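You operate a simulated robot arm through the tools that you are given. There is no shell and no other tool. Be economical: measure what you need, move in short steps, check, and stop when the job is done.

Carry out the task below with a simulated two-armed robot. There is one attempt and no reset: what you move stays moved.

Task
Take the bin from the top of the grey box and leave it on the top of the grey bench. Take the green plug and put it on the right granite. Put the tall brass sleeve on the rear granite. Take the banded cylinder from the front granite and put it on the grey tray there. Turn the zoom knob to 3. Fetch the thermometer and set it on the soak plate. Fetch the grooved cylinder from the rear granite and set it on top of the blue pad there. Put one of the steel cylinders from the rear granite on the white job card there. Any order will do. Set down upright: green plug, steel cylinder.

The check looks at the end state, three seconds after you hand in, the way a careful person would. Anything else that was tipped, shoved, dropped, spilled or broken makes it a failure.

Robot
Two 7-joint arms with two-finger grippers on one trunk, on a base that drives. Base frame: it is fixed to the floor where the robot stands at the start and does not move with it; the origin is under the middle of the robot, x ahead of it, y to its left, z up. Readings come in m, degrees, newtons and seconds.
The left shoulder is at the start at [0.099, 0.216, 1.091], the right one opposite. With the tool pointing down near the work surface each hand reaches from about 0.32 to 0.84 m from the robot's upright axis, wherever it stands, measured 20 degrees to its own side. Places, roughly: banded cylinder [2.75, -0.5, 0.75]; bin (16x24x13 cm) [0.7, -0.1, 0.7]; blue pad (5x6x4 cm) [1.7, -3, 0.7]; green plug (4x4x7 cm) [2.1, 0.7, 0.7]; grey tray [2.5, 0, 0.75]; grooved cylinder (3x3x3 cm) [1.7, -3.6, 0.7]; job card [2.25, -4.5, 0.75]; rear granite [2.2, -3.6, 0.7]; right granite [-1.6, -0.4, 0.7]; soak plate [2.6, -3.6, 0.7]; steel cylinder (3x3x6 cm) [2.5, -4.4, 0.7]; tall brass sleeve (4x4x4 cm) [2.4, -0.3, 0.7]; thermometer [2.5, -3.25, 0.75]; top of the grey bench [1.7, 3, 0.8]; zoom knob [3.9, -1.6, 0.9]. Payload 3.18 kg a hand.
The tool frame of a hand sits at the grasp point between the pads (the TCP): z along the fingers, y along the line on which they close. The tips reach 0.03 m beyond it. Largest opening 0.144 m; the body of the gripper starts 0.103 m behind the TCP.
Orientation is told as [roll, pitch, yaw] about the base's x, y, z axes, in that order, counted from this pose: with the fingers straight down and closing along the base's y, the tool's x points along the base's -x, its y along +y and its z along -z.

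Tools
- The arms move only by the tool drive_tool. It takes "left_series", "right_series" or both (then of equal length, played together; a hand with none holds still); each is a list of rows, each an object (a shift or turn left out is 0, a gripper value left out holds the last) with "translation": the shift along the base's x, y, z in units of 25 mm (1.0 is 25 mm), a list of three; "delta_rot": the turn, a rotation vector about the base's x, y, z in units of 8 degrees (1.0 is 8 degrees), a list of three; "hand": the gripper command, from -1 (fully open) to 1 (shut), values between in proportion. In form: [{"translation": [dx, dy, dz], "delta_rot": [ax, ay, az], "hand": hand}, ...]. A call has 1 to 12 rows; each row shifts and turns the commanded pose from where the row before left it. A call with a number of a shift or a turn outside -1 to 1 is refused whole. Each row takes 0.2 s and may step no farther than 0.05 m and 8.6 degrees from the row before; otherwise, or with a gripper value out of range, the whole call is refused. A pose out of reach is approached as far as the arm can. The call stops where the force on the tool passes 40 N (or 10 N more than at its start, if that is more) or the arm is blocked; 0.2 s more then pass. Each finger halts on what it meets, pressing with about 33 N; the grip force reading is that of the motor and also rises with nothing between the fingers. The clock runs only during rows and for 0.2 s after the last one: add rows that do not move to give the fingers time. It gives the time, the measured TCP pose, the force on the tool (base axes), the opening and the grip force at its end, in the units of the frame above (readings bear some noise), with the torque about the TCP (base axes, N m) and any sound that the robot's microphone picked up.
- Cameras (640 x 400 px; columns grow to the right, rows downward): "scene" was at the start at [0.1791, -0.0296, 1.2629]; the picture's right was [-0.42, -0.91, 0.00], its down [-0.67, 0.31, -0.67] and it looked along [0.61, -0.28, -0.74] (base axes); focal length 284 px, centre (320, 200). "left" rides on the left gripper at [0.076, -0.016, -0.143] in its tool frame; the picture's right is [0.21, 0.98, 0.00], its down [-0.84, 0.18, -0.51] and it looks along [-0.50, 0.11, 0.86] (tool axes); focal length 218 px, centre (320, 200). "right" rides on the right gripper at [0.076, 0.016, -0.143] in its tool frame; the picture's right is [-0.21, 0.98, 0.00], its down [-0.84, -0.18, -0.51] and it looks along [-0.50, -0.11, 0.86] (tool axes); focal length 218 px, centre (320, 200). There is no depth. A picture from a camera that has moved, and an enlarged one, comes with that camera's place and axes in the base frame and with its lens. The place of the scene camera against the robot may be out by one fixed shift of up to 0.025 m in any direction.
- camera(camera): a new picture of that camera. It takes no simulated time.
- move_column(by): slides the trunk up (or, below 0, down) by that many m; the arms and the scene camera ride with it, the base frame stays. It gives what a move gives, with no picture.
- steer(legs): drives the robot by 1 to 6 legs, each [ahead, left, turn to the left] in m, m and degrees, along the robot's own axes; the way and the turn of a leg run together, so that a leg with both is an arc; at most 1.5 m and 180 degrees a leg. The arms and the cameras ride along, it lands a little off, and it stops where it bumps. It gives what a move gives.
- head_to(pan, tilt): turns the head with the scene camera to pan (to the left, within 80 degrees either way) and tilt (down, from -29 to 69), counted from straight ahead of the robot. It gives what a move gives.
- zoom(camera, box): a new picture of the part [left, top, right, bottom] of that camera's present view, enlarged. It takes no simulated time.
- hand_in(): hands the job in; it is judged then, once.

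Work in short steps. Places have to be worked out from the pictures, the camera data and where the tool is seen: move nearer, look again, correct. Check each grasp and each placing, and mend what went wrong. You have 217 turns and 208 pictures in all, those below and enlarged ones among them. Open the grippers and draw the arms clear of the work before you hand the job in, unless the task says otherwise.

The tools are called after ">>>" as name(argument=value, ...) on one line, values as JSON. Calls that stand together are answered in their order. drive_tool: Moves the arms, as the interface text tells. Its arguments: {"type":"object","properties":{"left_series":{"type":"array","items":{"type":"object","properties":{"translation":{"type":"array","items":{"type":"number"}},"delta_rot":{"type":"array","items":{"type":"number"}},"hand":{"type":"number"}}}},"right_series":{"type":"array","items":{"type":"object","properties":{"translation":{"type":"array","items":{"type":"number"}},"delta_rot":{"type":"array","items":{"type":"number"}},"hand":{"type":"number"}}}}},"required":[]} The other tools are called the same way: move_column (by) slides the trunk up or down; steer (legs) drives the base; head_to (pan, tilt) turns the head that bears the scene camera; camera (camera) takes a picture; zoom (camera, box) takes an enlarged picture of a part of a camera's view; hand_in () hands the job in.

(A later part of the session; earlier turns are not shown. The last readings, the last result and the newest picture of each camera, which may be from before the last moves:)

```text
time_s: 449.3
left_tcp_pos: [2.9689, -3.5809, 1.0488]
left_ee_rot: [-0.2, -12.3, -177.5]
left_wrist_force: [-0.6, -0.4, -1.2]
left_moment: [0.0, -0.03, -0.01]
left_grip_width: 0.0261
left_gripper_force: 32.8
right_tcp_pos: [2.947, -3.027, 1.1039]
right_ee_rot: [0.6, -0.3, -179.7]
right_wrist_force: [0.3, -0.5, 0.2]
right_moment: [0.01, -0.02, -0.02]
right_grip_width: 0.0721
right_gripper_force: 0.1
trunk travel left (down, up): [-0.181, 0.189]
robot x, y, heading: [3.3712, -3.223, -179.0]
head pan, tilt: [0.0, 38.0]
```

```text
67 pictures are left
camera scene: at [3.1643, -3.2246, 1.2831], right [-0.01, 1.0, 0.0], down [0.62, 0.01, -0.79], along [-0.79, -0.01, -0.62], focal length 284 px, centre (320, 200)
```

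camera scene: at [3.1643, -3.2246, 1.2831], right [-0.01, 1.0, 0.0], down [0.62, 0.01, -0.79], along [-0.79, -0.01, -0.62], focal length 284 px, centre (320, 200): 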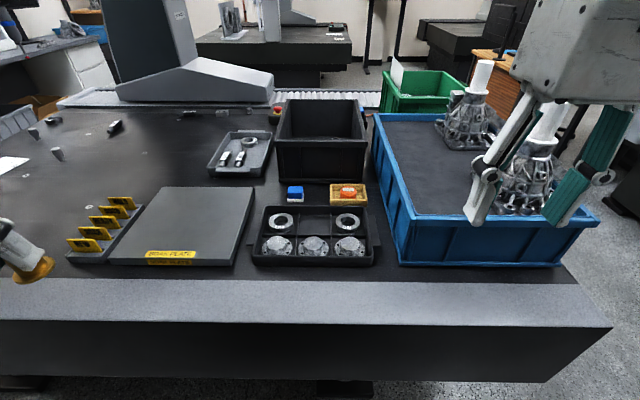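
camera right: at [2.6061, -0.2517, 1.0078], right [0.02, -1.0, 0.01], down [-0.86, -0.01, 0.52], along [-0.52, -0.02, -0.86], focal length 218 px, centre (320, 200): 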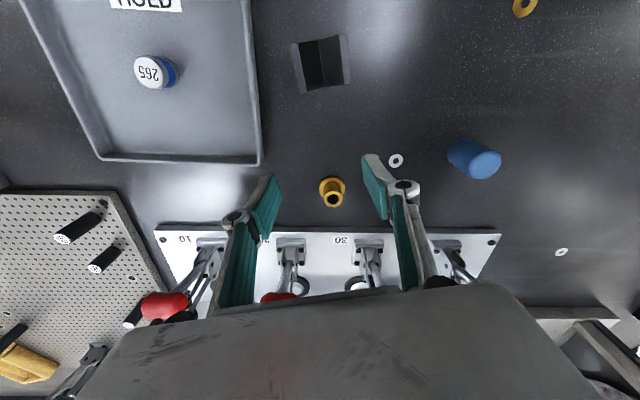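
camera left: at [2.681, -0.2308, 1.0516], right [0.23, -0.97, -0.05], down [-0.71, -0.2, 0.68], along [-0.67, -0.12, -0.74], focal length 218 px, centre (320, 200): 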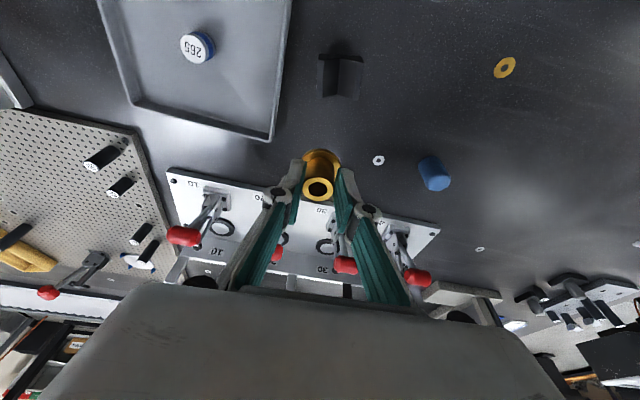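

>>> zoom(camera="scene", box=[180, 90, 400, 220])

>>> zoom(camera="scene", box=[0, 80, 220, 290])

```text
2.91 times, centred on (290, 155) of scene
camera zoom: at [3.1643, -3.2246, 1.2831], right [-0.01, 1.0, 0.0], down [0.62, 0.01, -0.79], along [-0.79, -0.01, -0.62], focal length 826 px, centre (407, 331)
```

zoom: 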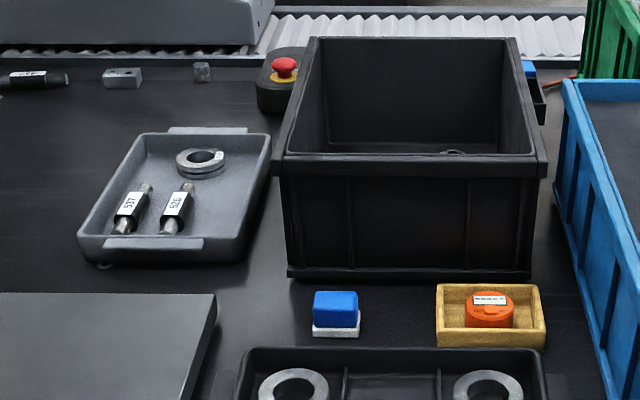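

```text
1.90 times, centred on (110, 185) of scene
camera zoom: at [3.1643, -3.2246, 1.2831], right [-0.01, 1.0, 0.0], down [0.62, 0.01, -0.79], along [-0.79, -0.01, -0.62], focal length 541 px, centre (720, 229)
```

zoom: 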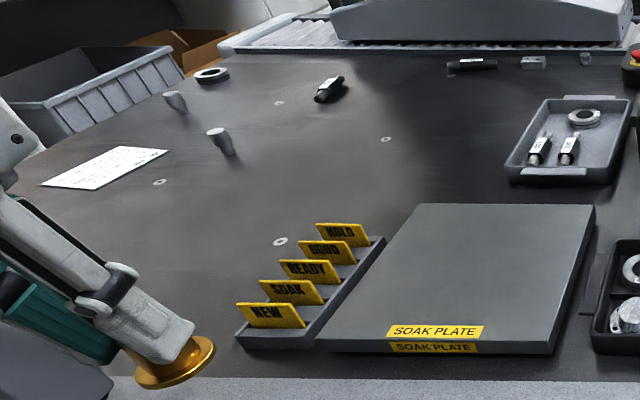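

>>> zoom(camera="scene", box=[275, 175, 375, 215])

```text
6.40 times, centred on (325, 195) of scene
camera zoom: at [3.1643, -3.2246, 1.2831], right [-0.01, 1.0, 0.0], down [0.62, 0.01, -0.79], along [-0.79, -0.01, -0.62], focal length 1818 px, centre (288, 232)
```

zoom: 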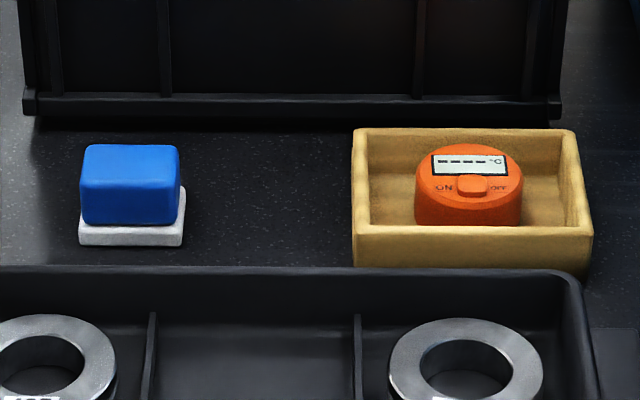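

The orange puck (°C display) is the thermometer in the wooden tray at ≈(2.451,-3.146). First put down the sleeve: free granite left of the gauge rack, near (2.65,-4.08). Slide left 0.5 m.

>>> steer(legs=[[0, 0.5, 0]])

>>> head_to(pan=25, tilt=35)

>>> camera(camera="scene")

```text
time_s: 454.1
left_tcp_pos: [2.9729, -4.0751, 1.0487]
left_ee_rot: [-0.2, -12.3, -177.7]
left_wrist_force: [-0.6, 0.6, -0.5]
left_moment: [0.03, -0.01, 0.01]
left_grip_width: 0.0259
left_gripper_force: 33.0
right_tcp_pos: [2.9519, -3.5222, 1.1057]
right_ee_rot: [0.6, -0.3, -179.9]
right_wrist_force: [0.9, -0.7, 0.7]
right_moment: [0.03, -0.03, -0.03]
right_grip_width: 0.0721
right_gripper_force: 0.1
trunk travel left (down, up): [-0.181, 0.189]
robot x, y, heading: [3.376, -3.7228, -179.7]
head pan, tilt: [0.0, 38.0]
```

```text
time_s: 455.0
left_tcp_pos: [2.9717, -4.0773, 1.0484]
left_ee_rot: [-0.2, -12.4, -177.6]
left_wrist_force: [0.2, -0.2, -1.2]
left_moment: [0.02, -0.05, 0.0]
left_grip_width: 0.0258
left_gripper_force: 32.4
right_tcp_pos: [2.9532, -3.5218, 1.1061]
right_ee_rot: [0.6, -0.4, -179.9]
right_wrist_force: [-0.2, 0.1, -1.3]
right_moment: [-0.03, -0.02, -0.03]
right_grip_width: 0.0719
right_gripper_force: 0.1
trunk travel left (down, up): [-0.181, 0.189]
robot x, y, heading: [3.379, -3.725, -179.4]
head pan, tilt: [25.0, 35.0]
```

```text
63 pictures are left
camera scene: at [3.1759, -3.7574, 1.2876], right [-0.43, 0.9, 0.0], down [0.52, 0.25, -0.82], along [-0.74, -0.35, -0.57], focal length 284 px, centre (320, 200)
```

scene: 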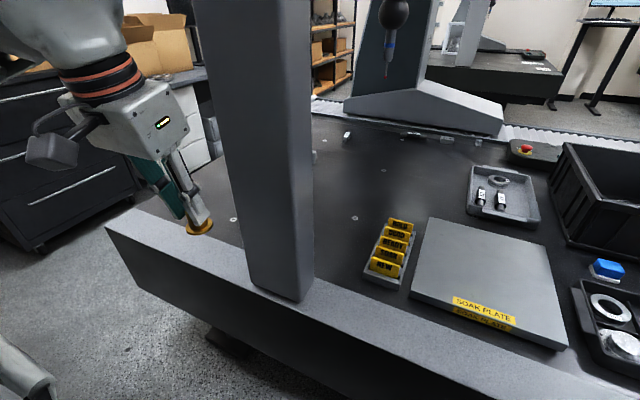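

A bridge column stands at y≈-4.05 by the edge, so I'll put the sleeve instead on the free patch at ≈(2.47,-3.385) between the soak plate and the blue block. Raise the right hand (clear of castings) and reposition.

>>> drive_tool(right_series=[{"translation": [0.3, 0, 1]}, {"translation": [0.3, 0, 1]}, {"translation": [0.3, 0, 1]}, {"translation": [0.3, 0, 1]}, {"translation": [0.3, 0, 1]}, {"translation": [0.3, 0, 1]}])

>>> steer(legs=[[0, -0.68, 0], [0.19, 0, -0.6]])

>>> camera(camera="left")

```text
time_s: 456.4
left_tcp_pos: [2.9729, -4.076, 1.0489]
left_ee_rot: [-0.3, -12.2, -177.6]
left_wrist_force: [1.2, 0.2, -1.8]
left_moment: [0.01, -0.03, 0.02]
left_grip_width: 0.0259
left_gripper_force: 32.8
right_tcp_pos: [2.9974, -3.5211, 1.2567]
right_ee_rot: [0.6, -0.4, -179.9]
right_wrist_force: [0.7, -0.6, 0.3]
right_moment: [-0.04, 0.0, 0.01]
right_grip_width: 0.0719
right_gripper_force: 0.1
trunk travel left (down, up): [-0.181, 0.189]
robot x, y, heading: [3.3806, -3.7224, -179.8]
head pan, tilt: [25.0, 35.0]
```

```text
time_s: 464.0
left_tcp_pos: [2.7787, -3.3926, 1.0484]
left_ee_rot: [-0.2, -12.4, -177.7]
left_wrist_force: [-0.2, 0.4, -1.2]
left_moment: [0.01, -0.04, 0.01]
left_grip_width: 0.026
left_gripper_force: 32.9
right_tcp_pos: [2.8014, -2.8385, 1.2566]
right_ee_rot: [0.6, -0.3, -179.9]
right_wrist_force: [0.7, 0.1, 0.8]
right_moment: [-0.03, -0.05, -0.02]
right_grip_width: 0.0722
right_gripper_force: 0.0
trunk travel left (down, up): [-0.181, 0.189]
robot x, y, heading: [3.1843, -3.0404, -179.5]
head pan, tilt: [25.0, 35.0]
```

```text
62 pictures are left
camera left: at [2.8827, -3.3733, 1.1716], right [0.24, -0.97, -0.05], down [-0.71, -0.21, 0.67], along [-0.66, -0.13, -0.74], focal length 218 px, centre (320, 200)
```

left: 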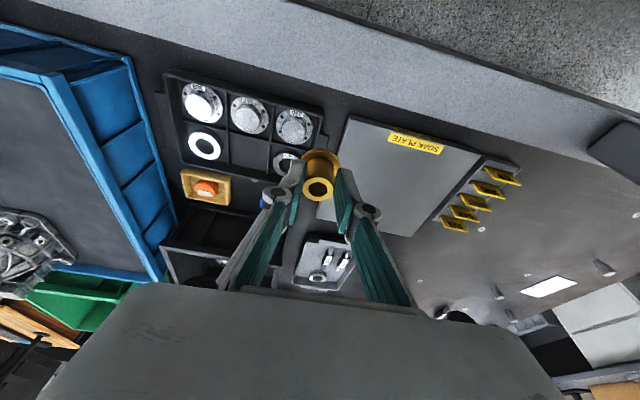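

Extend and lower toward (2.47,-3.385).

>>> drive_tool(left_series=[{"translation": [-1, 0, -0.7]}, {"translation": [-1, 0, -0.7]}, {"translation": [-1, 0, -0.7]}, {"translation": [-1, 0, -0.7]}, {"translation": [-1, 0, -0.7]}, {"translation": [-1, 0, -0.7]}, {"translation": [-1, 0.05, -0.7]}, {"translation": [-1, 0.05, -0.7]}, {"translation": [-1, 0.05, -0.7]}, {"translation": [-1, 0.05, -0.7]}, {"translation": [-1, 0.05, -0.5]}, {"translation": [-1, 0.05, 0]}])

>>> camera(camera="left")

```text
time_s: 466.6
left_tcp_pos: [2.4773, -3.3842, 0.8601]
left_ee_rot: [-0.2, -12.4, -177.6]
left_wrist_force: [-0.1, 0.1, -1.1]
left_moment: [0.02, 0.01, 0.01]
left_grip_width: 0.0262
left_gripper_force: 33.3
right_tcp_pos: [2.8024, -2.8382, 1.2575]
right_ee_rot: [0.6, -0.3, -179.9]
right_wrist_force: [-0.5, -0.2, 1.0]
right_moment: [0.0, -0.01, 0.0]
right_grip_width: 0.0721
right_gripper_force: 0.1
trunk travel left (down, up): [-0.181, 0.189]
robot x, y, heading: [3.183, -3.0402, -179.7]
head pan, tilt: [25.0, 35.0]
```

```text
61 pictures are left
camera left: at [2.5821, -3.3643, 0.9829], right [0.24, -0.97, -0.05], down [-0.71, -0.21, 0.67], along [-0.66, -0.13, -0.74], focal length 218 px, centre (320, 200)
```

left: 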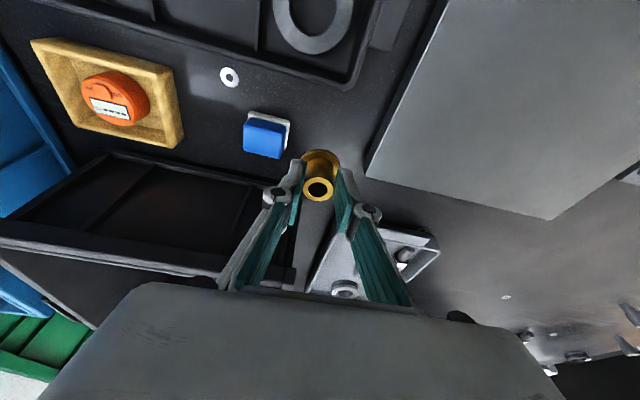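

Gap is y -3.454…-3.343; shift 1.4 cm toward -y and lower.

>>> drive_tool(left_series=[{"translation": [0, -0.55, 0]}, {"translation": [0, 0, -1]}, {"translation": [0, 0, -1]}, {"translation": [0, 0, -1]}])

>>> drive_tool(left_series=[{"translation": [0, 0, -0.4]}, {"translation": [0, 0, -0.2]}])

>>> zoom(camera="left", box=[220, 80, 420, 220])

```text
time_s: 467.6
left_tcp_pos: [2.4784, -3.3988, 0.7831]
left_ee_rot: [-0.2, -12.3, -177.7]
left_wrist_force: [0.1, -0.4, -1.5]
left_moment: [-0.02, -0.07, 0.02]
left_grip_width: 0.0259
left_gripper_force: 33.4
right_tcp_pos: [2.801, -2.8392, 1.2575]
right_ee_rot: [0.6, -0.3, -179.9]
right_wrist_force: [0.1, 0.8, 0.9]
right_moment: [0.05, -0.02, 0.01]
right_grip_width: 0.0719
right_gripper_force: 0.1
trunk travel left (down, up): [-0.181, 0.189]
robot x, y, heading: [3.182, -3.0393, -179.6]
head pan, tilt: [25.0, 35.0]
```

```text
time_s: 468.2
left_tcp_pos: [2.4778, -3.3995, 0.7702]
left_ee_rot: [-0.2, -12.3, -177.8]
left_wrist_force: [-0.1, -0.4, -0.6]
left_moment: [-0.01, -0.04, -0.02]
left_grip_width: 0.0259
left_gripper_force: 32.9
right_tcp_pos: [2.8027, -2.8383, 1.2571]
right_ee_rot: [0.6, -0.4, -179.8]
right_wrist_force: [0.1, -0.3, 0.7]
right_moment: [0.01, 0.0, 0.01]
right_grip_width: 0.072
right_gripper_force: 0.1
trunk travel left (down, up): [-0.181, 0.189]
robot x, y, heading: [3.1844, -3.04, -179.6]
head pan, tilt: [25.0, 35.0]
```

```text
2.86 times, centred on (320, 150) of left
camera zoom: at [2.583, -3.3797, 0.8932], right [0.24, -0.97, -0.05], down [-0.71, -0.21, 0.68], along [-0.66, -0.13, -0.74], focal length 624 px, centre (320, 343)
```

zoom: 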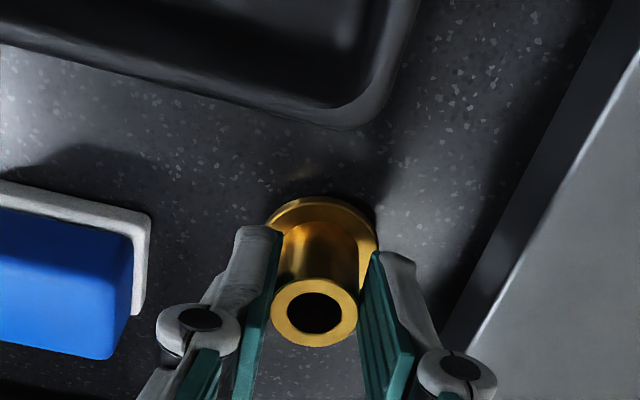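

Nearly down; finish in 3 mm steps.

>>> drive_tool(left_series=[{"translation": [0, 0, -0.14]}])

>>> drive_tool(left_series=[{"translation": [0, 0, -0.12]}])

```text
time_s: 468.6
left_tcp_pos: [2.4786, -3.4015, 0.7672]
left_ee_rot: [-0.2, -12.2, -177.7]
left_wrist_force: [0.9, -0.2, -1.4]
left_moment: [-0.01, -0.05, -0.02]
left_grip_width: 0.0262
left_gripper_force: 33.3
right_tcp_pos: [2.8023, -2.8398, 1.2565]
right_ee_rot: [0.6, -0.3, -180.0]
right_wrist_force: [-0.2, 0.8, -0.6]
right_moment: [0.02, -0.02, 0.0]
right_grip_width: 0.072
right_gripper_force: 0.0
trunk travel left (down, up): [-0.181, 0.189]
robot x, y, heading: [3.1835, -3.0415, -179.3]
head pan, tilt: [25.0, 35.0]
```

```text
time_s: 469.0
left_tcp_pos: [2.4789, -3.3987, 0.7645]
left_ee_rot: [-0.2, -12.3, -177.6]
left_wrist_force: [-0.4, -0.2, -1.1]
left_moment: [0.01, -0.04, -0.01]
left_grip_width: 0.0258
left_gripper_force: 32.7
right_tcp_pos: [2.8031, -2.8396, 1.2562]
right_ee_rot: [0.6, -0.3, -179.8]
right_wrist_force: [0.0, 0.2, 0.0]
right_moment: [0.03, -0.03, 0.0]
right_grip_width: 0.0718
right_gripper_force: 0.0
trunk travel left (down, up): [-0.181, 0.189]
robot x, y, heading: [3.1837, -3.0402, -179.5]
head pan, tilt: [25.0, 35.0]
```

>>> drive_tool(left_series=[{"translation": [0, 0, -0.12]}])

>>> drive_tool(left_series=[{"translation": [0, 0, -0.1]}])

```text
time_s: 469.4
left_tcp_pos: [2.4787, -3.4, 0.764]
left_ee_rot: [-0.3, -12.5, -177.6]
left_wrist_force: [1.4, -0.2, 5.6]
left_moment: [-0.15, -0.06, 0.02]
left_grip_width: 0.0261
left_gripper_force: 33.0
right_tcp_pos: [2.8045, -2.8392, 1.257]
right_ee_rot: [0.6, -0.4, -180.0]
right_wrist_force: [-0.6, 0.3, -0.9]
right_moment: [-0.03, 0.04, 0.01]
right_grip_width: 0.072
right_gripper_force: 0.0
trunk travel left (down, up): [-0.181, 0.189]
robot x, y, heading: [3.1812, -3.0396, -179.5]
head pan, tilt: [25.0, 35.0]
```

```text
time_s: 469.8
left_tcp_pos: [2.4786, -3.3991, 0.7625]
left_ee_rot: [-0.4, -12.7, -177.7]
left_wrist_force: [3.1, -2.3, 18.5]
left_moment: [-0.15, -0.27, 0.0]
left_grip_width: 0.0259
left_gripper_force: 33.0
right_tcp_pos: [2.805, -2.8384, 1.2584]
right_ee_rot: [0.6, -0.5, -179.9]
right_wrist_force: [0.2, 0.0, 0.5]
right_moment: [0.02, -0.02, -0.05]
right_grip_width: 0.0718
right_gripper_force: 0.2
trunk travel left (down, up): [-0.181, 0.189]
robot x, y, heading: [3.1852, -3.0405, -179.6]
head pan, tilt: [25.0, 35.0]
```

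Seated. Open, rise, and then move toward the thermometer.

>>> drive_tool(left_series=[{"hand": 0.6}, {"hand": 0.36}, {"hand": 0.36}, {"translation": [0, 0, 1]}, {"translation": [0, 0, 1]}, {"translation": [0, 0, 1]}, {"translation": [0, 0, 1]}, {"translation": [0, 0, 1]}, {"translation": [0, 0, 1]}])

>>> steer(legs=[[0, -0.2, 0]])

>>> camera(camera="left")

```text
time_s: 471.8
left_tcp_pos: [2.4787, -3.3997, 0.9095]
left_ee_rot: [-0.3, -12.2, -177.7]
left_wrist_force: [-0.6, -0.5, 0.8]
left_moment: [-0.02, 0.04, 0.01]
left_grip_width: 0.0461
left_gripper_force: 0.0
right_tcp_pos: [2.8029, -2.8394, 1.2568]
right_ee_rot: [0.6, -0.4, -179.9]
right_wrist_force: [0.6, -0.6, 0.3]
right_moment: [-0.05, -0.02, 0.01]
right_grip_width: 0.0719
right_gripper_force: 0.0
trunk travel left (down, up): [-0.181, 0.189]
robot x, y, heading: [3.1862, -3.0394, -179.7]
head pan, tilt: [25.0, 35.0]
```

```text
time_s: 474.2
left_tcp_pos: [2.4773, -3.202, 0.91]
left_ee_rot: [-0.2, -12.2, -177.7]
left_wrist_force: [-0.1, 0.1, -0.6]
left_moment: [-0.02, -0.03, 0.03]
left_grip_width: 0.0464
left_gripper_force: 0.0
right_tcp_pos: [2.8022, -2.6395, 1.2571]
right_ee_rot: [0.6, -0.5, -179.8]
right_wrist_force: [0.0, 0.5, -0.3]
right_moment: [-0.02, 0.02, 0.0]
right_grip_width: 0.0719
right_gripper_force: 0.1
trunk travel left (down, up): [-0.181, 0.189]
robot x, y, heading: [3.1794, -2.8387, -179.4]
head pan, tilt: [25.0, 35.0]
```

```text
59 pictures are left
camera left: at [2.5813, -3.1814, 1.0321], right [0.24, -0.97, -0.05], down [-0.71, -0.21, 0.68], along [-0.66, -0.13, -0.74], focal length 218 px, centre (320, 200)
```

left: 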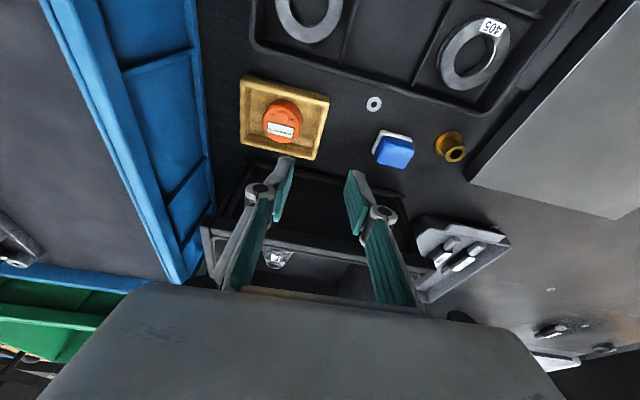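

Sleeve stands fine. Align over the thermometer (2.452,-3.151) with 72 mm opening.

>>> drive_tool(left_series=[{"translation": [-0.5, 1, 0], "hand": 0}, {"translation": [-0.5, 1, 0]}, {"translation": [0, 0, -1]}, {"translation": [0, 0, -1]}, {"translation": [0, 0, -0.8]}])

>>> zoom(camera="left", box=[200, 70, 440, 230])

```text
time_s: 475.4
left_tcp_pos: [2.4536, -3.1521, 0.8381]
left_ee_rot: [-0.2, -12.4, -177.8]
left_wrist_force: [-0.5, 0.2, -0.1]
left_moment: [0.04, -0.03, 0.01]
left_grip_width: 0.0718
left_gripper_force: 0.1
right_tcp_pos: [2.8015, -2.6397, 1.2571]
right_ee_rot: [0.6, -0.4, -180.0]
right_wrist_force: [0.2, -0.1, -0.2]
right_moment: [0.0, -0.01, -0.01]
right_grip_width: 0.072
right_gripper_force: 0.1
trunk travel left (down, up): [-0.181, 0.189]
robot x, y, heading: [3.1802, -2.8416, -179.7]
head pan, tilt: [25.0, 35.0]
```

```text
2.50 times, centred on (320, 150) of left
camera zoom: at [2.5577, -3.1322, 0.9607], right [0.24, -0.97, -0.05], down [-0.71, -0.21, 0.67], along [-0.66, -0.13, -0.74], focal length 546 px, centre (320, 325)
```

zoom: 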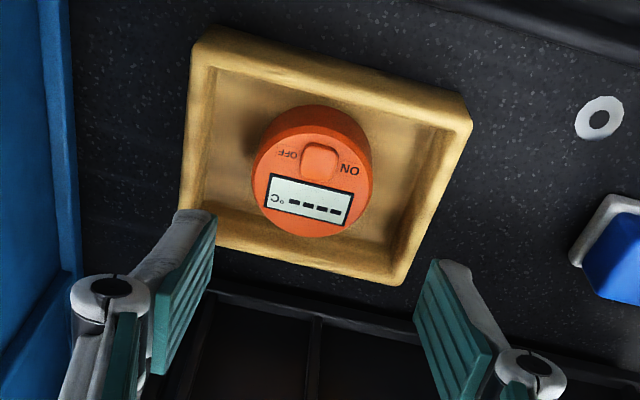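

>>> drive_tool(left_series=[{"translation": [0.24, 0.28, -1]}, {"translation": [0, 0, -1]}, {"translation": [0, 0, -0.3]}])

>>> zoom(camera="left", box=[200, 70, 440, 230])

```text
time_s: 476.2
left_tcp_pos: [2.4582, -3.1438, 0.7808]
left_ee_rot: [-0.1, -12.3, -177.7]
left_wrist_force: [0.1, -0.4, -0.2]
left_moment: [0.02, 0.0, 0.01]
left_grip_width: 0.0717
left_gripper_force: 0.1
right_tcp_pos: [2.8015, -2.6399, 1.2572]
right_ee_rot: [0.6, -0.4, -180.1]
right_wrist_force: [-0.4, -0.1, -0.6]
right_moment: [0.01, 0.01, -0.02]
right_grip_width: 0.0721
right_gripper_force: 0.0
trunk travel left (down, up): [-0.181, 0.189]
robot x, y, heading: [3.1833, -2.8396, -179.7]
head pan, tilt: [25.0, 35.0]
```

```text
2.50 times, centred on (320, 150) of left
camera zoom: at [2.5634, -3.1244, 0.9038], right [0.24, -0.97, -0.05], down [-0.71, -0.21, 0.68], along [-0.66, -0.13, -0.74], focal length 546 px, centre (320, 325)
```

zoom: 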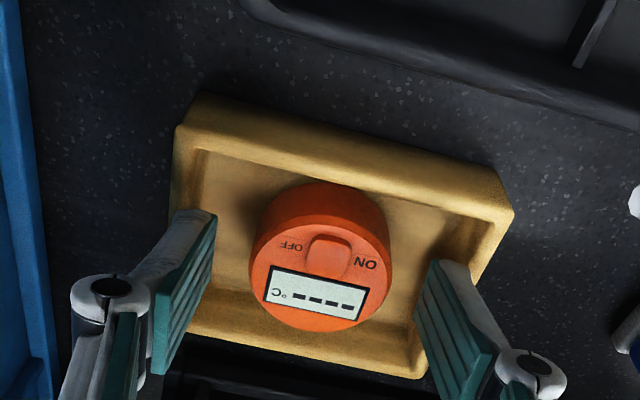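

>>> drive_tool(left_series=[{"translation": [0, 0, -0.42]}, {"hand": 1}, {"hand": 1}, {"hand": 1}])

>>> drive_tool(left_series=[{"translation": [0, 0, 0.6]}, {"translation": [0, 0, 1]}, {"translation": [0, 0, 1]}, {"translation": [0, 0, 1]}, {"translation": [0, 0, 1]}, {"translation": [0, 0, 1]}])

>>> camera(camera="left")

```text
time_s: 477.2
left_tcp_pos: [2.4585, -3.1447, 0.7716]
left_ee_rot: [-0.3, -12.3, -177.7]
left_wrist_force: [1.3, 0.0, 6.1]
left_moment: [0.01, -0.03, 0.02]
left_grip_width: 0.0062
left_gripper_force: 30.6
right_tcp_pos: [2.8019, -2.6395, 1.2566]
right_ee_rot: [0.6, -0.4, -179.9]
right_wrist_force: [0.0, -0.8, -0.2]
right_moment: [0.0, 0.02, -0.02]
right_grip_width: 0.0721
right_gripper_force: 0.0
trunk travel left (down, up): [-0.181, 0.189]
robot x, y, heading: [3.1819, -2.8402, -179.7]
head pan, tilt: [25.0, 35.0]
heard: click
```

```text
time_s: 478.6
left_tcp_pos: [2.4584, -3.1436, 0.9126]
left_ee_rot: [-0.3, -12.5, -177.7]
left_wrist_force: [-0.2, 0.1, 0.2]
left_moment: [-0.01, -0.02, -0.01]
left_grip_width: 0.0
left_gripper_force: 30.9
right_tcp_pos: [2.8011, -2.6398, 1.2568]
right_ee_rot: [0.6, -0.4, -180.0]
right_wrist_force: [0.0, -0.2, -0.2]
right_moment: [-0.01, 0.0, 0.03]
right_grip_width: 0.0718
right_gripper_force: 0.0
trunk travel left (down, up): [-0.181, 0.189]
robot x, y, heading: [3.1824, -2.842, -179.6]
head pan, tilt: [25.0, 35.0]
```

```text
56 pictures are left
camera left: at [2.5628, -3.124, 1.0367], right [0.24, -0.97, -0.05], down [-0.71, -0.21, 0.68], along [-0.66, -0.13, -0.74], focal length 218 px, centre (320, 200)
```

left: 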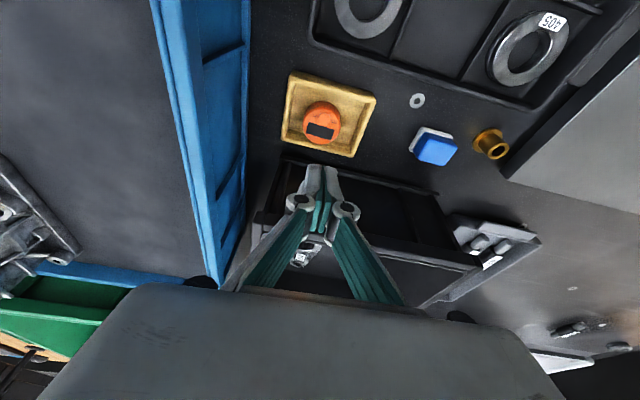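

The fingers closed above the puck and pressed its button (click; display now dark). The puck is lower than assumed. Zoom to see its state.

>>> zoom(camera="left", box=[260, 60, 400, 170])

```text
3.64 times, centred on (330, 115) of left
camera zoom: at [2.5628, -3.124, 1.0367], right [0.24, -0.97, -0.05], down [-0.71, -0.21, 0.68], along [-0.66, -0.13, -0.74], focal length 794 px, centre (284, 509)
```

zoom: 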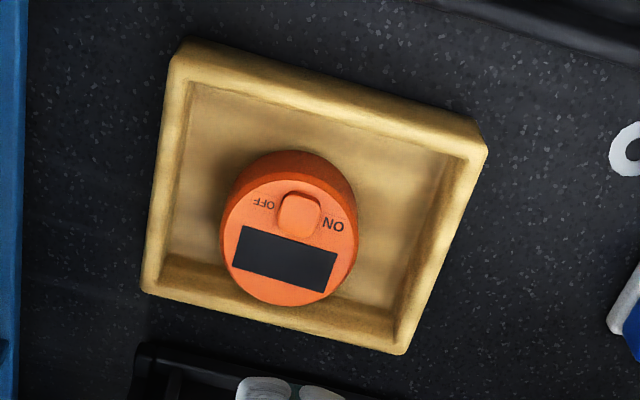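

The display went dark, so I'll press the button once more to restore it: closed fingertips onto the button at (2.448,-3.147).

>>> drive_tool(left_series=[{"translation": [-0.17, -0.14, -1]}, {"translation": [0, 0, -1]}, {"translation": [0, 0, -1]}, {"translation": [0, 0, -1]}, {"translation": [0, 0, -1]}, {"translation": [0, 0, -0.4]}])

>>> drive_tool(left_series=[{"translation": [0, 0, -0.15]}])

>>> drive_tool(left_series=[{"translation": [0, 0, -0.1]}])

```text
time_s: 480.0
left_tcp_pos: [2.4515, -3.1475, 0.7759]
left_ee_rot: [-0.2, -12.4, -177.7]
left_wrist_force: [0.3, 0.7, 0.8]
left_moment: [-0.03, 0.02, 0.0]
left_grip_width: 0.0
left_gripper_force: 30.3
right_tcp_pos: [2.8018, -2.6406, 1.2577]
right_ee_rot: [0.7, -0.4, -179.8]
right_wrist_force: [0.1, -0.1, 0.5]
right_moment: [0.0, -0.01, -0.02]
right_grip_width: 0.0722
right_gripper_force: 0.1
trunk travel left (down, up): [-0.181, 0.189]
robot x, y, heading: [3.1824, -2.8383, -179.5]
head pan, tilt: [25.0, 35.0]
```

```text
time_s: 480.4
left_tcp_pos: [2.4529, -3.1483, 0.7729]
left_ee_rot: [-0.3, -12.4, -177.8]
left_wrist_force: [1.7, -0.3, 5.4]
left_moment: [0.04, -0.01, -0.02]
left_grip_width: 0.0058
left_gripper_force: 30.9
right_tcp_pos: [2.8028, -2.6392, 1.2568]
right_ee_rot: [0.6, -0.3, -179.9]
right_wrist_force: [-0.2, 0.2, 0.4]
right_moment: [-0.01, 0.0, 0.03]
right_grip_width: 0.0721
right_gripper_force: 0.1
trunk travel left (down, up): [-0.181, 0.189]
robot x, y, heading: [3.1789, -2.8405, -179.7]
head pan, tilt: [25.0, 35.0]
heard: click
```

```text
time_s: 480.8
left_tcp_pos: [2.4531, -3.147, 0.7727]
left_ee_rot: [-0.2, -12.6, -177.8]
left_wrist_force: [1.4, -2.6, 12.7]
left_moment: [-0.03, -0.09, -0.05]
left_grip_width: 0.0059
left_gripper_force: 30.3
right_tcp_pos: [2.8035, -2.6396, 1.2589]
right_ee_rot: [0.6, -0.4, -180.0]
right_wrist_force: [0.2, 0.4, 0.4]
right_moment: [-0.01, 0.0, 0.0]
right_grip_width: 0.0719
right_gripper_force: 0.1
trunk travel left (down, up): [-0.181, 0.189]
robot x, y, heading: [3.1853, -2.8389, -179.7]
head pan, tilt: [25.0, 35.0]
```

Clicked. Rise, open, and check.

>>> drive_tool(left_series=[{"translation": [0, 0, 0.5]}, {"translation": [0, 0, 0.5]}, {"hand": 0}, {"hand": 0}, {"hand": 0}])

>>> zoom(camera="left", box=[200, 70, 440, 230])

```text
time_s: 482.0
left_tcp_pos: [2.4538, -3.1478, 0.7941]
left_ee_rot: [-0.2, -12.3, -177.7]
left_wrist_force: [0.1, -0.1, -0.1]
left_moment: [0.0, -0.02, 0.04]
left_grip_width: 0.0718
left_gripper_force: 0.0
right_tcp_pos: [2.8023, -2.6396, 1.2572]
right_ee_rot: [0.7, -0.3, -179.9]
right_wrist_force: [-0.8, 0.6, 0.0]
right_moment: [-0.01, 0.02, -0.01]
right_grip_width: 0.072
right_gripper_force: 0.1
trunk travel left (down, up): [-0.181, 0.189]
robot x, y, heading: [3.1806, -2.8426, -179.8]
head pan, tilt: [25.0, 35.0]
```

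```text
2.50 times, centred on (320, 150) of left
camera zoom: at [2.5578, -3.1278, 0.9173], right [0.24, -0.97, -0.05], down [-0.71, -0.21, 0.67], along [-0.66, -0.13, -0.74], focal length 546 px, centre (320, 325)
```

zoom: 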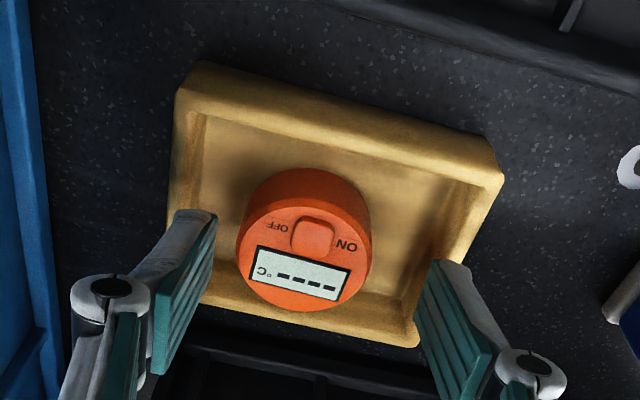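

Display restored. Now grip lower on its sides.

>>> drive_tool(left_series=[{"translation": [-0.28, 0.16, -0.7]}, {"translation": [0, 0, -0.5]}])

>>> drive_tool(left_series=[{"translation": [0, 0, -0.1]}, {"hand": 0.3}, {"hand": 1}, {"hand": 1}])

```text
time_s: 482.6
left_tcp_pos: [2.4454, -3.1429, 0.7657]
left_ee_rot: [-0.3, -12.3, -177.8]
left_wrist_force: [-0.5, 0.4, 0.4]
left_moment: [0.01, -0.01, -0.01]
left_grip_width: 0.072
left_gripper_force: 0.1
right_tcp_pos: [2.8015, -2.6398, 1.2576]
right_ee_rot: [0.7, -0.3, -179.9]
right_wrist_force: [0.4, 0.6, 0.5]
right_moment: [0.04, 0.02, 0.01]
right_grip_width: 0.072
right_gripper_force: 0.1
trunk travel left (down, up): [-0.181, 0.189]
robot x, y, heading: [3.1811, -2.8433, -179.7]
head pan, tilt: [25.0, 35.0]
```

```text
time_s: 483.6
left_tcp_pos: [2.4471, -3.1426, 0.7613]
left_ee_rot: [-0.2, -12.3, -177.6]
left_wrist_force: [-0.9, 0.6, 1.7]
left_moment: [0.0, 0.04, 0.04]
left_grip_width: 0.0525
left_gripper_force: 33.2
right_tcp_pos: [2.8009, -2.6405, 1.2566]
right_ee_rot: [0.6, -0.4, -179.9]
right_wrist_force: [-0.2, -0.1, -0.5]
right_moment: [0.04, -0.03, 0.0]
right_grip_width: 0.0723
right_gripper_force: 0.1
trunk travel left (down, up): [-0.181, 0.189]
robot x, y, heading: [3.1823, -2.8386, -179.7]
head pan, tilt: [25.0, 35.0]
```

Gripped (52.5 mm). Lift, shift the base left 0.3 m, and bring it over the soak plate (x 2.43–2.71, y -3.74…-3.45).

>>> drive_tool(left_series=[{"translation": [0, 0, 0.6]}, {"translation": [0, 0, 1]}, {"translation": [0, 0, 1]}, {"translation": [0, 0, 1]}, {"translation": [0.5, 0, 1]}, {"translation": [1, 0, 1]}, {"translation": [1, 0, 0.5]}, {"translation": [1, 0, 0]}, {"translation": [1, 0, 0]}, {"translation": [1, 0, 0]}])

>>> steer(legs=[[0, 0.3, 0]])

>>> drive_tool(left_series=[{"translation": [0, -0.9, 0]}, {"translation": [0, -0.9, 0]}, {"translation": [0, -0.9, 0]}, {"translation": [0, -0.9, 0]}])

>>> camera(camera="left")

```text
time_s: 485.8
left_tcp_pos: [2.5838, -3.1434, 0.9146]
left_ee_rot: [-0.2, -12.4, -177.8]
left_wrist_force: [0.3, 0.4, -1.2]
left_moment: [0.0, 0.02, 0.0]
left_grip_width: 0.0527
left_gripper_force: 33.1
right_tcp_pos: [2.8007, -2.6399, 1.2569]
right_ee_rot: [0.6, -0.4, -179.9]
right_wrist_force: [0.4, 1.0, 0.4]
right_moment: [0.0, 0.02, 0.02]
right_grip_width: 0.0721
right_gripper_force: 0.0
trunk travel left (down, up): [-0.181, 0.189]
robot x, y, heading: [3.1841, -2.8409, -179.4]
head pan, tilt: [25.0, 35.0]
```

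```text
time_s: 489.0
left_tcp_pos: [2.5908, -3.4496, 0.9146]
left_ee_rot: [-0.2, -12.3, -177.0]
left_wrist_force: [0.1, -1.2, -0.8]
left_moment: [-0.02, 0.03, -0.01]
left_grip_width: 0.0527
left_gripper_force: 33.0
right_tcp_pos: [2.8024, -2.9431, 1.2563]
right_ee_rot: [0.6, -0.3, -179.2]
right_wrist_force: [-0.4, -0.5, -0.1]
right_moment: [-0.01, 0.05, 0.01]
right_grip_width: 0.0719
right_gripper_force: 0.1
trunk travel left (down, up): [-0.181, 0.189]
robot x, y, heading: [3.1814, -3.1368, -178.8]
head pan, tilt: [25.0, 35.0]
```

```text
time_s: 490.0
left_tcp_pos: [2.5902, -3.5404, 0.9154]
left_ee_rot: [-0.2, -12.3, -177.1]
left_wrist_force: [-0.3, -0.3, -1.9]
left_moment: [0.0, 0.0, 0.06]
left_grip_width: 0.0528
left_gripper_force: 32.9
right_tcp_pos: [2.8026, -2.9439, 1.2573]
right_ee_rot: [0.5, -0.3, -179.2]
right_wrist_force: [0.3, -0.1, 0.2]
right_moment: [0.04, -0.01, -0.03]
right_grip_width: 0.0717
right_gripper_force: 0.1
trunk travel left (down, up): [-0.181, 0.189]
robot x, y, heading: [3.1875, -3.1358, -178.9]
head pan, tilt: [25.0, 35.0]
```

```text
53 pictures are left
camera left: at [2.6943, -3.5182, 1.0384], right [0.25, -0.97, -0.05], down [-0.7, -0.22, 0.68], along [-0.66, -0.14, -0.74], focal length 218 px, centre (320, 200)
```

left: 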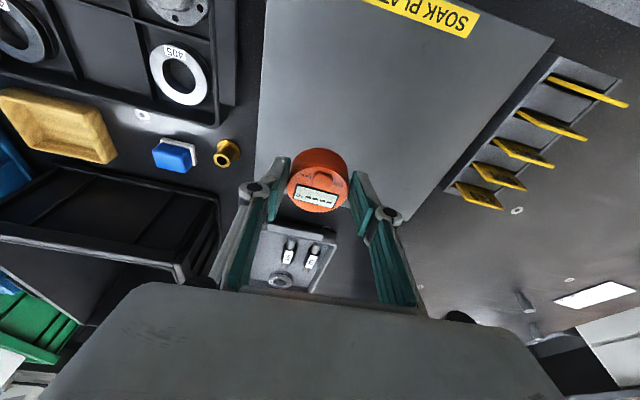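

>>> drive_tool(left_series=[{"translation": [0, 0, -1]}, {"translation": [0, 0, -1]}, {"translation": [0, 0, -1]}, {"translation": [0, 0, -1]}, {"translation": [0, 0, -0.5]}])

>>> drive_tool(left_series=[{"translation": [0, 0, -0.2]}, {"translation": [0, 0, -0.2]}])

>>> drive_tool(left_series=[{"translation": [0, 0, -0.15]}])

>>> drive_tool(left_series=[{"translation": [0, 0, -0.15]}])

```text
time_s: 491.2
left_tcp_pos: [2.5915, -3.5406, 0.8025]
left_ee_rot: [-0.2, -12.3, -177.0]
left_wrist_force: [0.4, -0.5, -0.9]
left_moment: [0.0, -0.02, 0.01]
left_grip_width: 0.0529
left_gripper_force: 32.7
right_tcp_pos: [2.8025, -2.9427, 1.2559]
right_ee_rot: [0.6, -0.4, -179.1]
right_wrist_force: [1.4, -0.1, 0.9]
right_moment: [0.02, -0.01, 0.01]
right_grip_width: 0.0723
right_gripper_force: 0.0
trunk travel left (down, up): [-0.181, 0.189]
robot x, y, heading: [3.1866, -3.138, -178.6]
head pan, tilt: [25.0, 35.0]
```

```text
time_s: 491.8
left_tcp_pos: [2.5919, -3.5386, 0.7933]
left_ee_rot: [-0.1, -12.5, -176.9]
left_wrist_force: [0.2, -0.9, 1.9]
left_moment: [-0.05, -0.02, 0.0]
left_grip_width: 0.0527
left_gripper_force: 33.4
right_tcp_pos: [2.803, -2.9426, 1.2565]
right_ee_rot: [0.6, -0.5, -179.2]
right_wrist_force: [-1.0, -1.2, -0.9]
right_moment: [-0.01, -0.01, 0.0]
right_grip_width: 0.072
right_gripper_force: 0.1
trunk travel left (down, up): [-0.181, 0.189]
robot x, y, heading: [3.1859, -3.1415, -178.6]
head pan, tilt: [25.0, 35.0]
```

```text
time_s: 492.2
left_tcp_pos: [2.5911, -3.5387, 0.792]
left_ee_rot: [-0.3, -12.8, -177.0]
left_wrist_force: [5.0, -2.4, 19.6]
left_moment: [-0.11, -0.36, 0.02]
left_grip_width: 0.0529
left_gripper_force: 32.6
right_tcp_pos: [2.8039, -2.9429, 1.2585]
right_ee_rot: [0.8, -0.5, -179.2]
right_wrist_force: [-0.5, -0.3, -1.0]
right_moment: [-0.03, -0.01, 0.02]
right_grip_width: 0.0719
right_gripper_force: 0.1
trunk travel left (down, up): [-0.181, 0.189]
robot x, y, heading: [3.185, -3.1401, -178.9]
head pan, tilt: [25.0, 35.0]
```

```text
time_s: 492.6
left_tcp_pos: [2.5895, -3.5375, 0.7905]
left_ee_rot: [-0.2, -12.9, -177.0]
left_wrist_force: [2.3, -1.0, 27.3]
left_moment: [-0.02, 0.42, 0.29]
left_grip_width: 0.0533
left_gripper_force: 33.3
right_tcp_pos: [2.8056, -2.9409, 1.258]
right_ee_rot: [0.7, -0.5, -179.3]
right_wrist_force: [-0.6, -0.3, -0.6]
right_moment: [0.01, 0.01, 0.02]
right_grip_width: 0.0719
right_gripper_force: 0.0
trunk travel left (down, up): [-0.181, 0.189]
robot x, y, heading: [3.186, -3.1386, -178.8]
head pan, tilt: [25.0, 35.0]
```

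Seated on the plate. Relieve slightly, release, and rise.

>>> drive_tool(left_series=[{"translation": [0, 0, 0.1]}, {"hand": 0.15}, {"hand": -0.05}, {"hand": -0.05}, {"translation": [0, 0, 1]}, {"translation": [0, 0, 1]}, {"translation": [0.5, 0, 1]}, {"translation": [0.5, 0, 1]}, {"translation": [0.5, 0, 1]}, {"translation": [0.5, 0, 1]}])

>>> camera(camera="left")

```text
time_s: 494.8
left_tcp_pos: [2.6401, -3.5399, 0.9372]
left_ee_rot: [-0.2, -12.4, -177.0]
left_wrist_force: [0.6, 0.4, 1.0]
left_moment: [-0.01, 0.02, -0.02]
left_grip_width: 0.0756
left_gripper_force: 0.0
right_tcp_pos: [2.8046, -2.942, 1.2571]
right_ee_rot: [0.7, -0.4, -179.1]
right_wrist_force: [0.6, -0.2, 0.6]
right_moment: [-0.04, 0.01, -0.01]
right_grip_width: 0.0719
right_gripper_force: 0.0
trunk travel left (down, up): [-0.181, 0.189]
robot x, y, heading: [3.1883, -3.1386, -178.9]
head pan, tilt: [25.0, 35.0]
```

```text
52 pictures are left
camera left: at [2.7455, -3.5185, 1.0602], right [0.25, -0.97, -0.05], down [-0.7, -0.22, 0.68], along [-0.66, -0.14, -0.74], focal length 218 px, centre (320, 200)
```

left: 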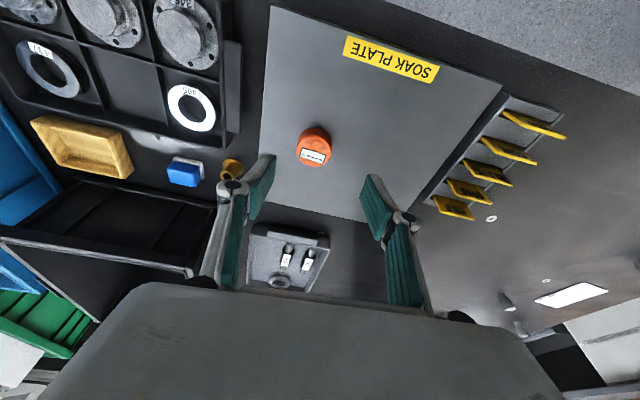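

Thermometer is on the soak plate. Next the steel cylinder & job card at the granite's far (-y) end. Straighten/retract the left hand, back off and slide to y≈-5.

>>> drive_tool(left_series=[{"translation": [1, 0, 0.8], "delta_rot": [0, -0.78, 0]}, {"translation": [1, 0, 0.8], "delta_rot": [0, -0.78, 0]}, {"translation": [1, 0.3, 0.8]}, {"translation": [1, 0.3, 0.8]}, {"translation": [1, 0.3, 0.8]}])

>>> steer(legs=[[-0.24, 0, -1], [0, 1.0, 0]])

>>> head_to(pan=70, tilt=22)

>>> camera(camera="scene")

```text
time_s: 496.0
left_tcp_pos: [2.767, -3.5147, 1.0372]
left_ee_rot: [0.5, 0.1, -177.0]
left_wrist_force: [0.8, -0.5, -0.5]
left_moment: [-0.03, 0.03, 0.04]
left_grip_width: 0.0759
left_gripper_force: 0.0
right_tcp_pos: [2.8029, -2.9429, 1.2589]
right_ee_rot: [0.7, -0.4, -179.3]
right_wrist_force: [0.7, 1.0, 0.1]
right_moment: [0.0, 0.05, -0.01]
right_grip_width: 0.0721
right_gripper_force: 0.1
trunk travel left (down, up): [-0.181, 0.189]
robot x, y, heading: [3.1872, -3.1359, -178.8]
head pan, tilt: [25.0, 35.0]
```

```text
time_s: 506.4
left_tcp_pos: [3.0194, -4.5002, 1.0361]
left_ee_rot: [0.4, 0.1, -177.1]
left_wrist_force: [0.1, -0.2, 0.1]
left_moment: [0.0, 0.01, 0.0]
left_grip_width: 0.0753
left_gripper_force: 0.1
right_tcp_pos: [3.0569, -3.929, 1.2573]
right_ee_rot: [0.6, -0.4, -179.1]
right_wrist_force: [0.0, -0.2, -0.7]
right_moment: [0.0, -0.01, 0.03]
right_grip_width: 0.0717
right_gripper_force: 0.1
trunk travel left (down, up): [-0.181, 0.189]
robot x, y, heading: [3.4424, -4.1231, -178.8]
head pan, tilt: [25.0, 35.0]
```

```text
time_s: 507.5
left_tcp_pos: [3.0207, -4.5014, 1.0362]
left_ee_rot: [0.5, 0.2, -177.0]
left_wrist_force: [0.4, -0.3, 0.2]
left_moment: [0.05, -0.04, -0.01]
left_grip_width: 0.0753
left_gripper_force: 0.0
right_tcp_pos: [3.0563, -3.9286, 1.2577]
right_ee_rot: [0.6, -0.3, -179.1]
right_wrist_force: [0.3, -0.8, -0.3]
right_moment: [-0.02, 0.02, 0.03]
right_grip_width: 0.072
right_gripper_force: 0.1
trunk travel left (down, up): [-0.181, 0.189]
robot x, y, heading: [3.4401, -4.124, -178.6]
head pan, tilt: [70.0, 22.0]
```

```text
51 pictures are left
camera scene: at [3.288, -4.2101, 1.3082], right [-0.95, 0.32, 0.0], down [0.12, 0.35, -0.93], along [-0.3, -0.88, -0.37], focal length 284 px, centre (320, 200)
```

scene: 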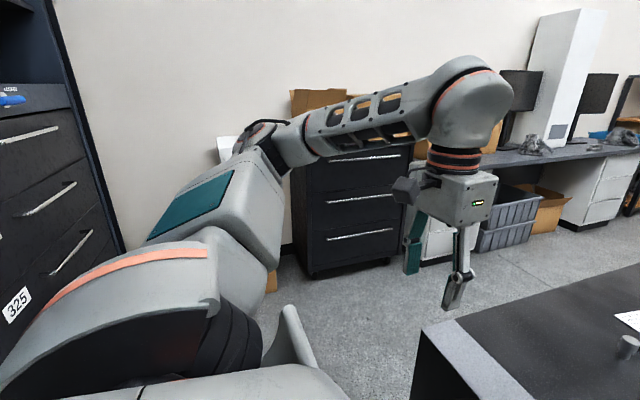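

South side is clear. Go around to the granite's -y end facing +y.

>>> steer(legs=[[0, 1.1, 0], [0, 0, -91.2], [0, 1.15, 0]])

>>> head_to(pan=0, tilt=40)

>>> camera(camera="scene")

```text
time_s: 520.5
left_tcp_pos: [3.0031, -4.8677, 1.0301]
left_ee_rot: [-0.1, 0.7, 105.4]
left_wrist_force: [0.0, -0.3, 0.9]
left_moment: [0.06, -0.03, 0.01]
left_grip_width: 0.0758
left_gripper_force: 0.0
right_tcp_pos: [3.5606, -4.7804, 1.25]
right_ee_rot: [-0.7, 1.0, 104.2]
right_wrist_force: [-0.7, 0.1, 0.6]
right_moment: [0.04, -0.05, -0.04]
right_grip_width: 0.0718
right_gripper_force: 0.0
trunk travel left (down, up): [-0.181, 0.189]
robot x, y, heading: [3.4739, -5.2037, 103.8]
head pan, tilt: [70.0, 22.0]
stopped in leg 2: the robot was blocked; the commanded pose is now the measured one
```

```text
time_s: 522.0
left_tcp_pos: [3.0019, -4.8662, 1.0264]
left_ee_rot: [-0.1, 1.0, 105.3]
left_wrist_force: [-0.5, -0.7, 0.1]
left_moment: [0.03, 0.01, -0.03]
left_grip_width: 0.0758
left_gripper_force: 0.1
right_tcp_pos: [3.5633, -4.7794, 1.2488]
right_ee_rot: [-0.8, 1.2, 103.8]
right_wrist_force: [0.1, -0.5, 0.7]
right_moment: [-0.03, 0.02, -0.05]
right_grip_width: 0.0716
right_gripper_force: 0.1
trunk travel left (down, up): [-0.181, 0.189]
robot x, y, heading: [3.4749, -5.2079, 103.4]
head pan, tilt: [0.0, 40.0]
```

```text
50 pictures are left
camera scene: at [3.402, -4.9984, 1.2771], right [0.97, 0.23, 0.01], down [0.16, -0.63, -0.76], along [-0.17, 0.74, -0.65], focal length 284 px, centre (320, 200)
```

scene: 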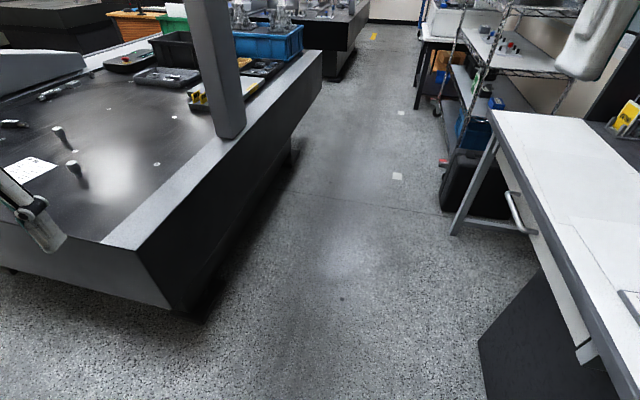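

Blocked on the right during the turn; look right to see what's touching.

>>> head_to(pan=-70, tilt=15)

>>> camera(camera="scene")

```text
time_s: 523.4
left_tcp_pos: [3.0033, -4.8661, 1.026]
left_ee_rot: [-0.2, 1.0, 105.3]
left_wrist_force: [-0.2, -0.6, 1.3]
left_moment: [0.03, 0.01, -0.01]
left_grip_width: 0.0753
left_gripper_force: 0.0
right_tcp_pos: [3.5627, -4.7783, 1.2491]
right_ee_rot: [-0.7, 1.3, 103.9]
right_wrist_force: [0.0, 0.8, -0.5]
right_moment: [-0.01, -0.01, 0.03]
right_grip_width: 0.072
right_gripper_force: 0.0
trunk travel left (down, up): [-0.181, 0.189]
robot x, y, heading: [3.4736, -5.2049, 103.4]
head pan, tilt: [-70.0, 15.0]
```

```text
49 pictures are left
camera scene: at [3.4993, -5.0292, 1.3183], right [0.55, -0.83, 0.02], down [-0.2, -0.15, -0.97], along [0.81, 0.53, -0.25], focal length 284 px, centre (320, 200)
```

scene: 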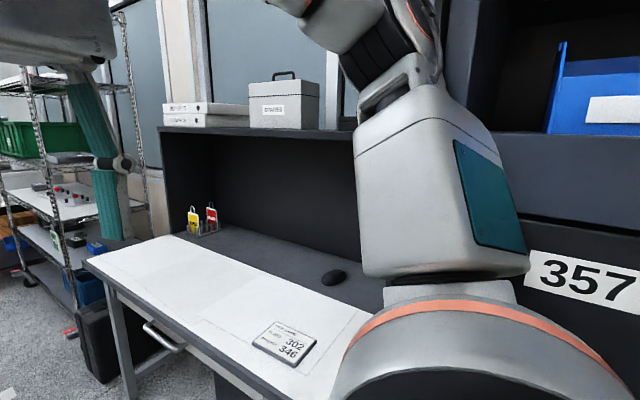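

Right elbow meets a cabinet. Turn back a little, move left away, then finish the turn.

>>> steer(legs=[[0, 0, 6], [0, 0.6, 0], [0, 0, -19.5], [0, 0.55, 0]])

>>> head_to(pan=0, tilt=40)

>>> camera(camera="scene")

```text
time_s: 530.3
left_tcp_pos: [2.4534, -5.0816, 1.0363]
left_ee_rot: [0.5, 0.2, 106.3]
left_wrist_force: [0.4, 0.0, 1.9]
left_moment: [0.01, 0.07, -0.02]
left_grip_width: 0.0756
left_gripper_force: 0.1
right_tcp_pos: [3.0142, -4.9878, 1.2524]
right_ee_rot: [0.1, 0.3, 104.9]
right_wrist_force: [1.2, 0.1, 0.2]
right_moment: [0.03, 0.05, 0.0]
right_grip_width: 0.0721
right_gripper_force: 0.0
trunk travel left (down, up): [-0.181, 0.189]
robot x, y, heading: [2.9149, -5.4067, 104.5]
head pan, tilt: [-70.0, 15.0]
stopped in leg 3: the robot was blocked; the commanded pose is now the measured one
```

```text
time_s: 531.7
left_tcp_pos: [2.4498, -5.0815, 1.0365]
left_ee_rot: [0.4, 0.1, 106.3]
left_wrist_force: [-0.1, -0.5, 0.1]
left_moment: [0.0, -0.04, 0.01]
left_grip_width: 0.0756
left_gripper_force: 0.0
right_tcp_pos: [3.0117, -4.9887, 1.2528]
right_ee_rot: [-0.1, 0.3, 104.8]
right_wrist_force: [-0.5, 0.7, 0.0]
right_moment: [-0.01, -0.02, 0.0]
right_grip_width: 0.0721
right_gripper_force: 0.1
trunk travel left (down, up): [-0.181, 0.189]
robot x, y, heading: [2.9131, -5.407, 104.4]
head pan, tilt: [0.0, 40.0]
```

```text
48 pictures are left
camera scene: at [2.8553, -5.2109, 1.2801], right [0.97, 0.25, 0.0], down [0.16, -0.62, -0.77], along [-0.19, 0.74, -0.64], focal length 284 px, centre (320, 200)
```

scene: 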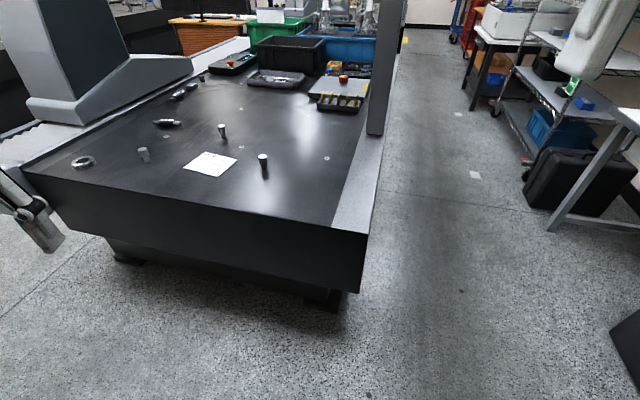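

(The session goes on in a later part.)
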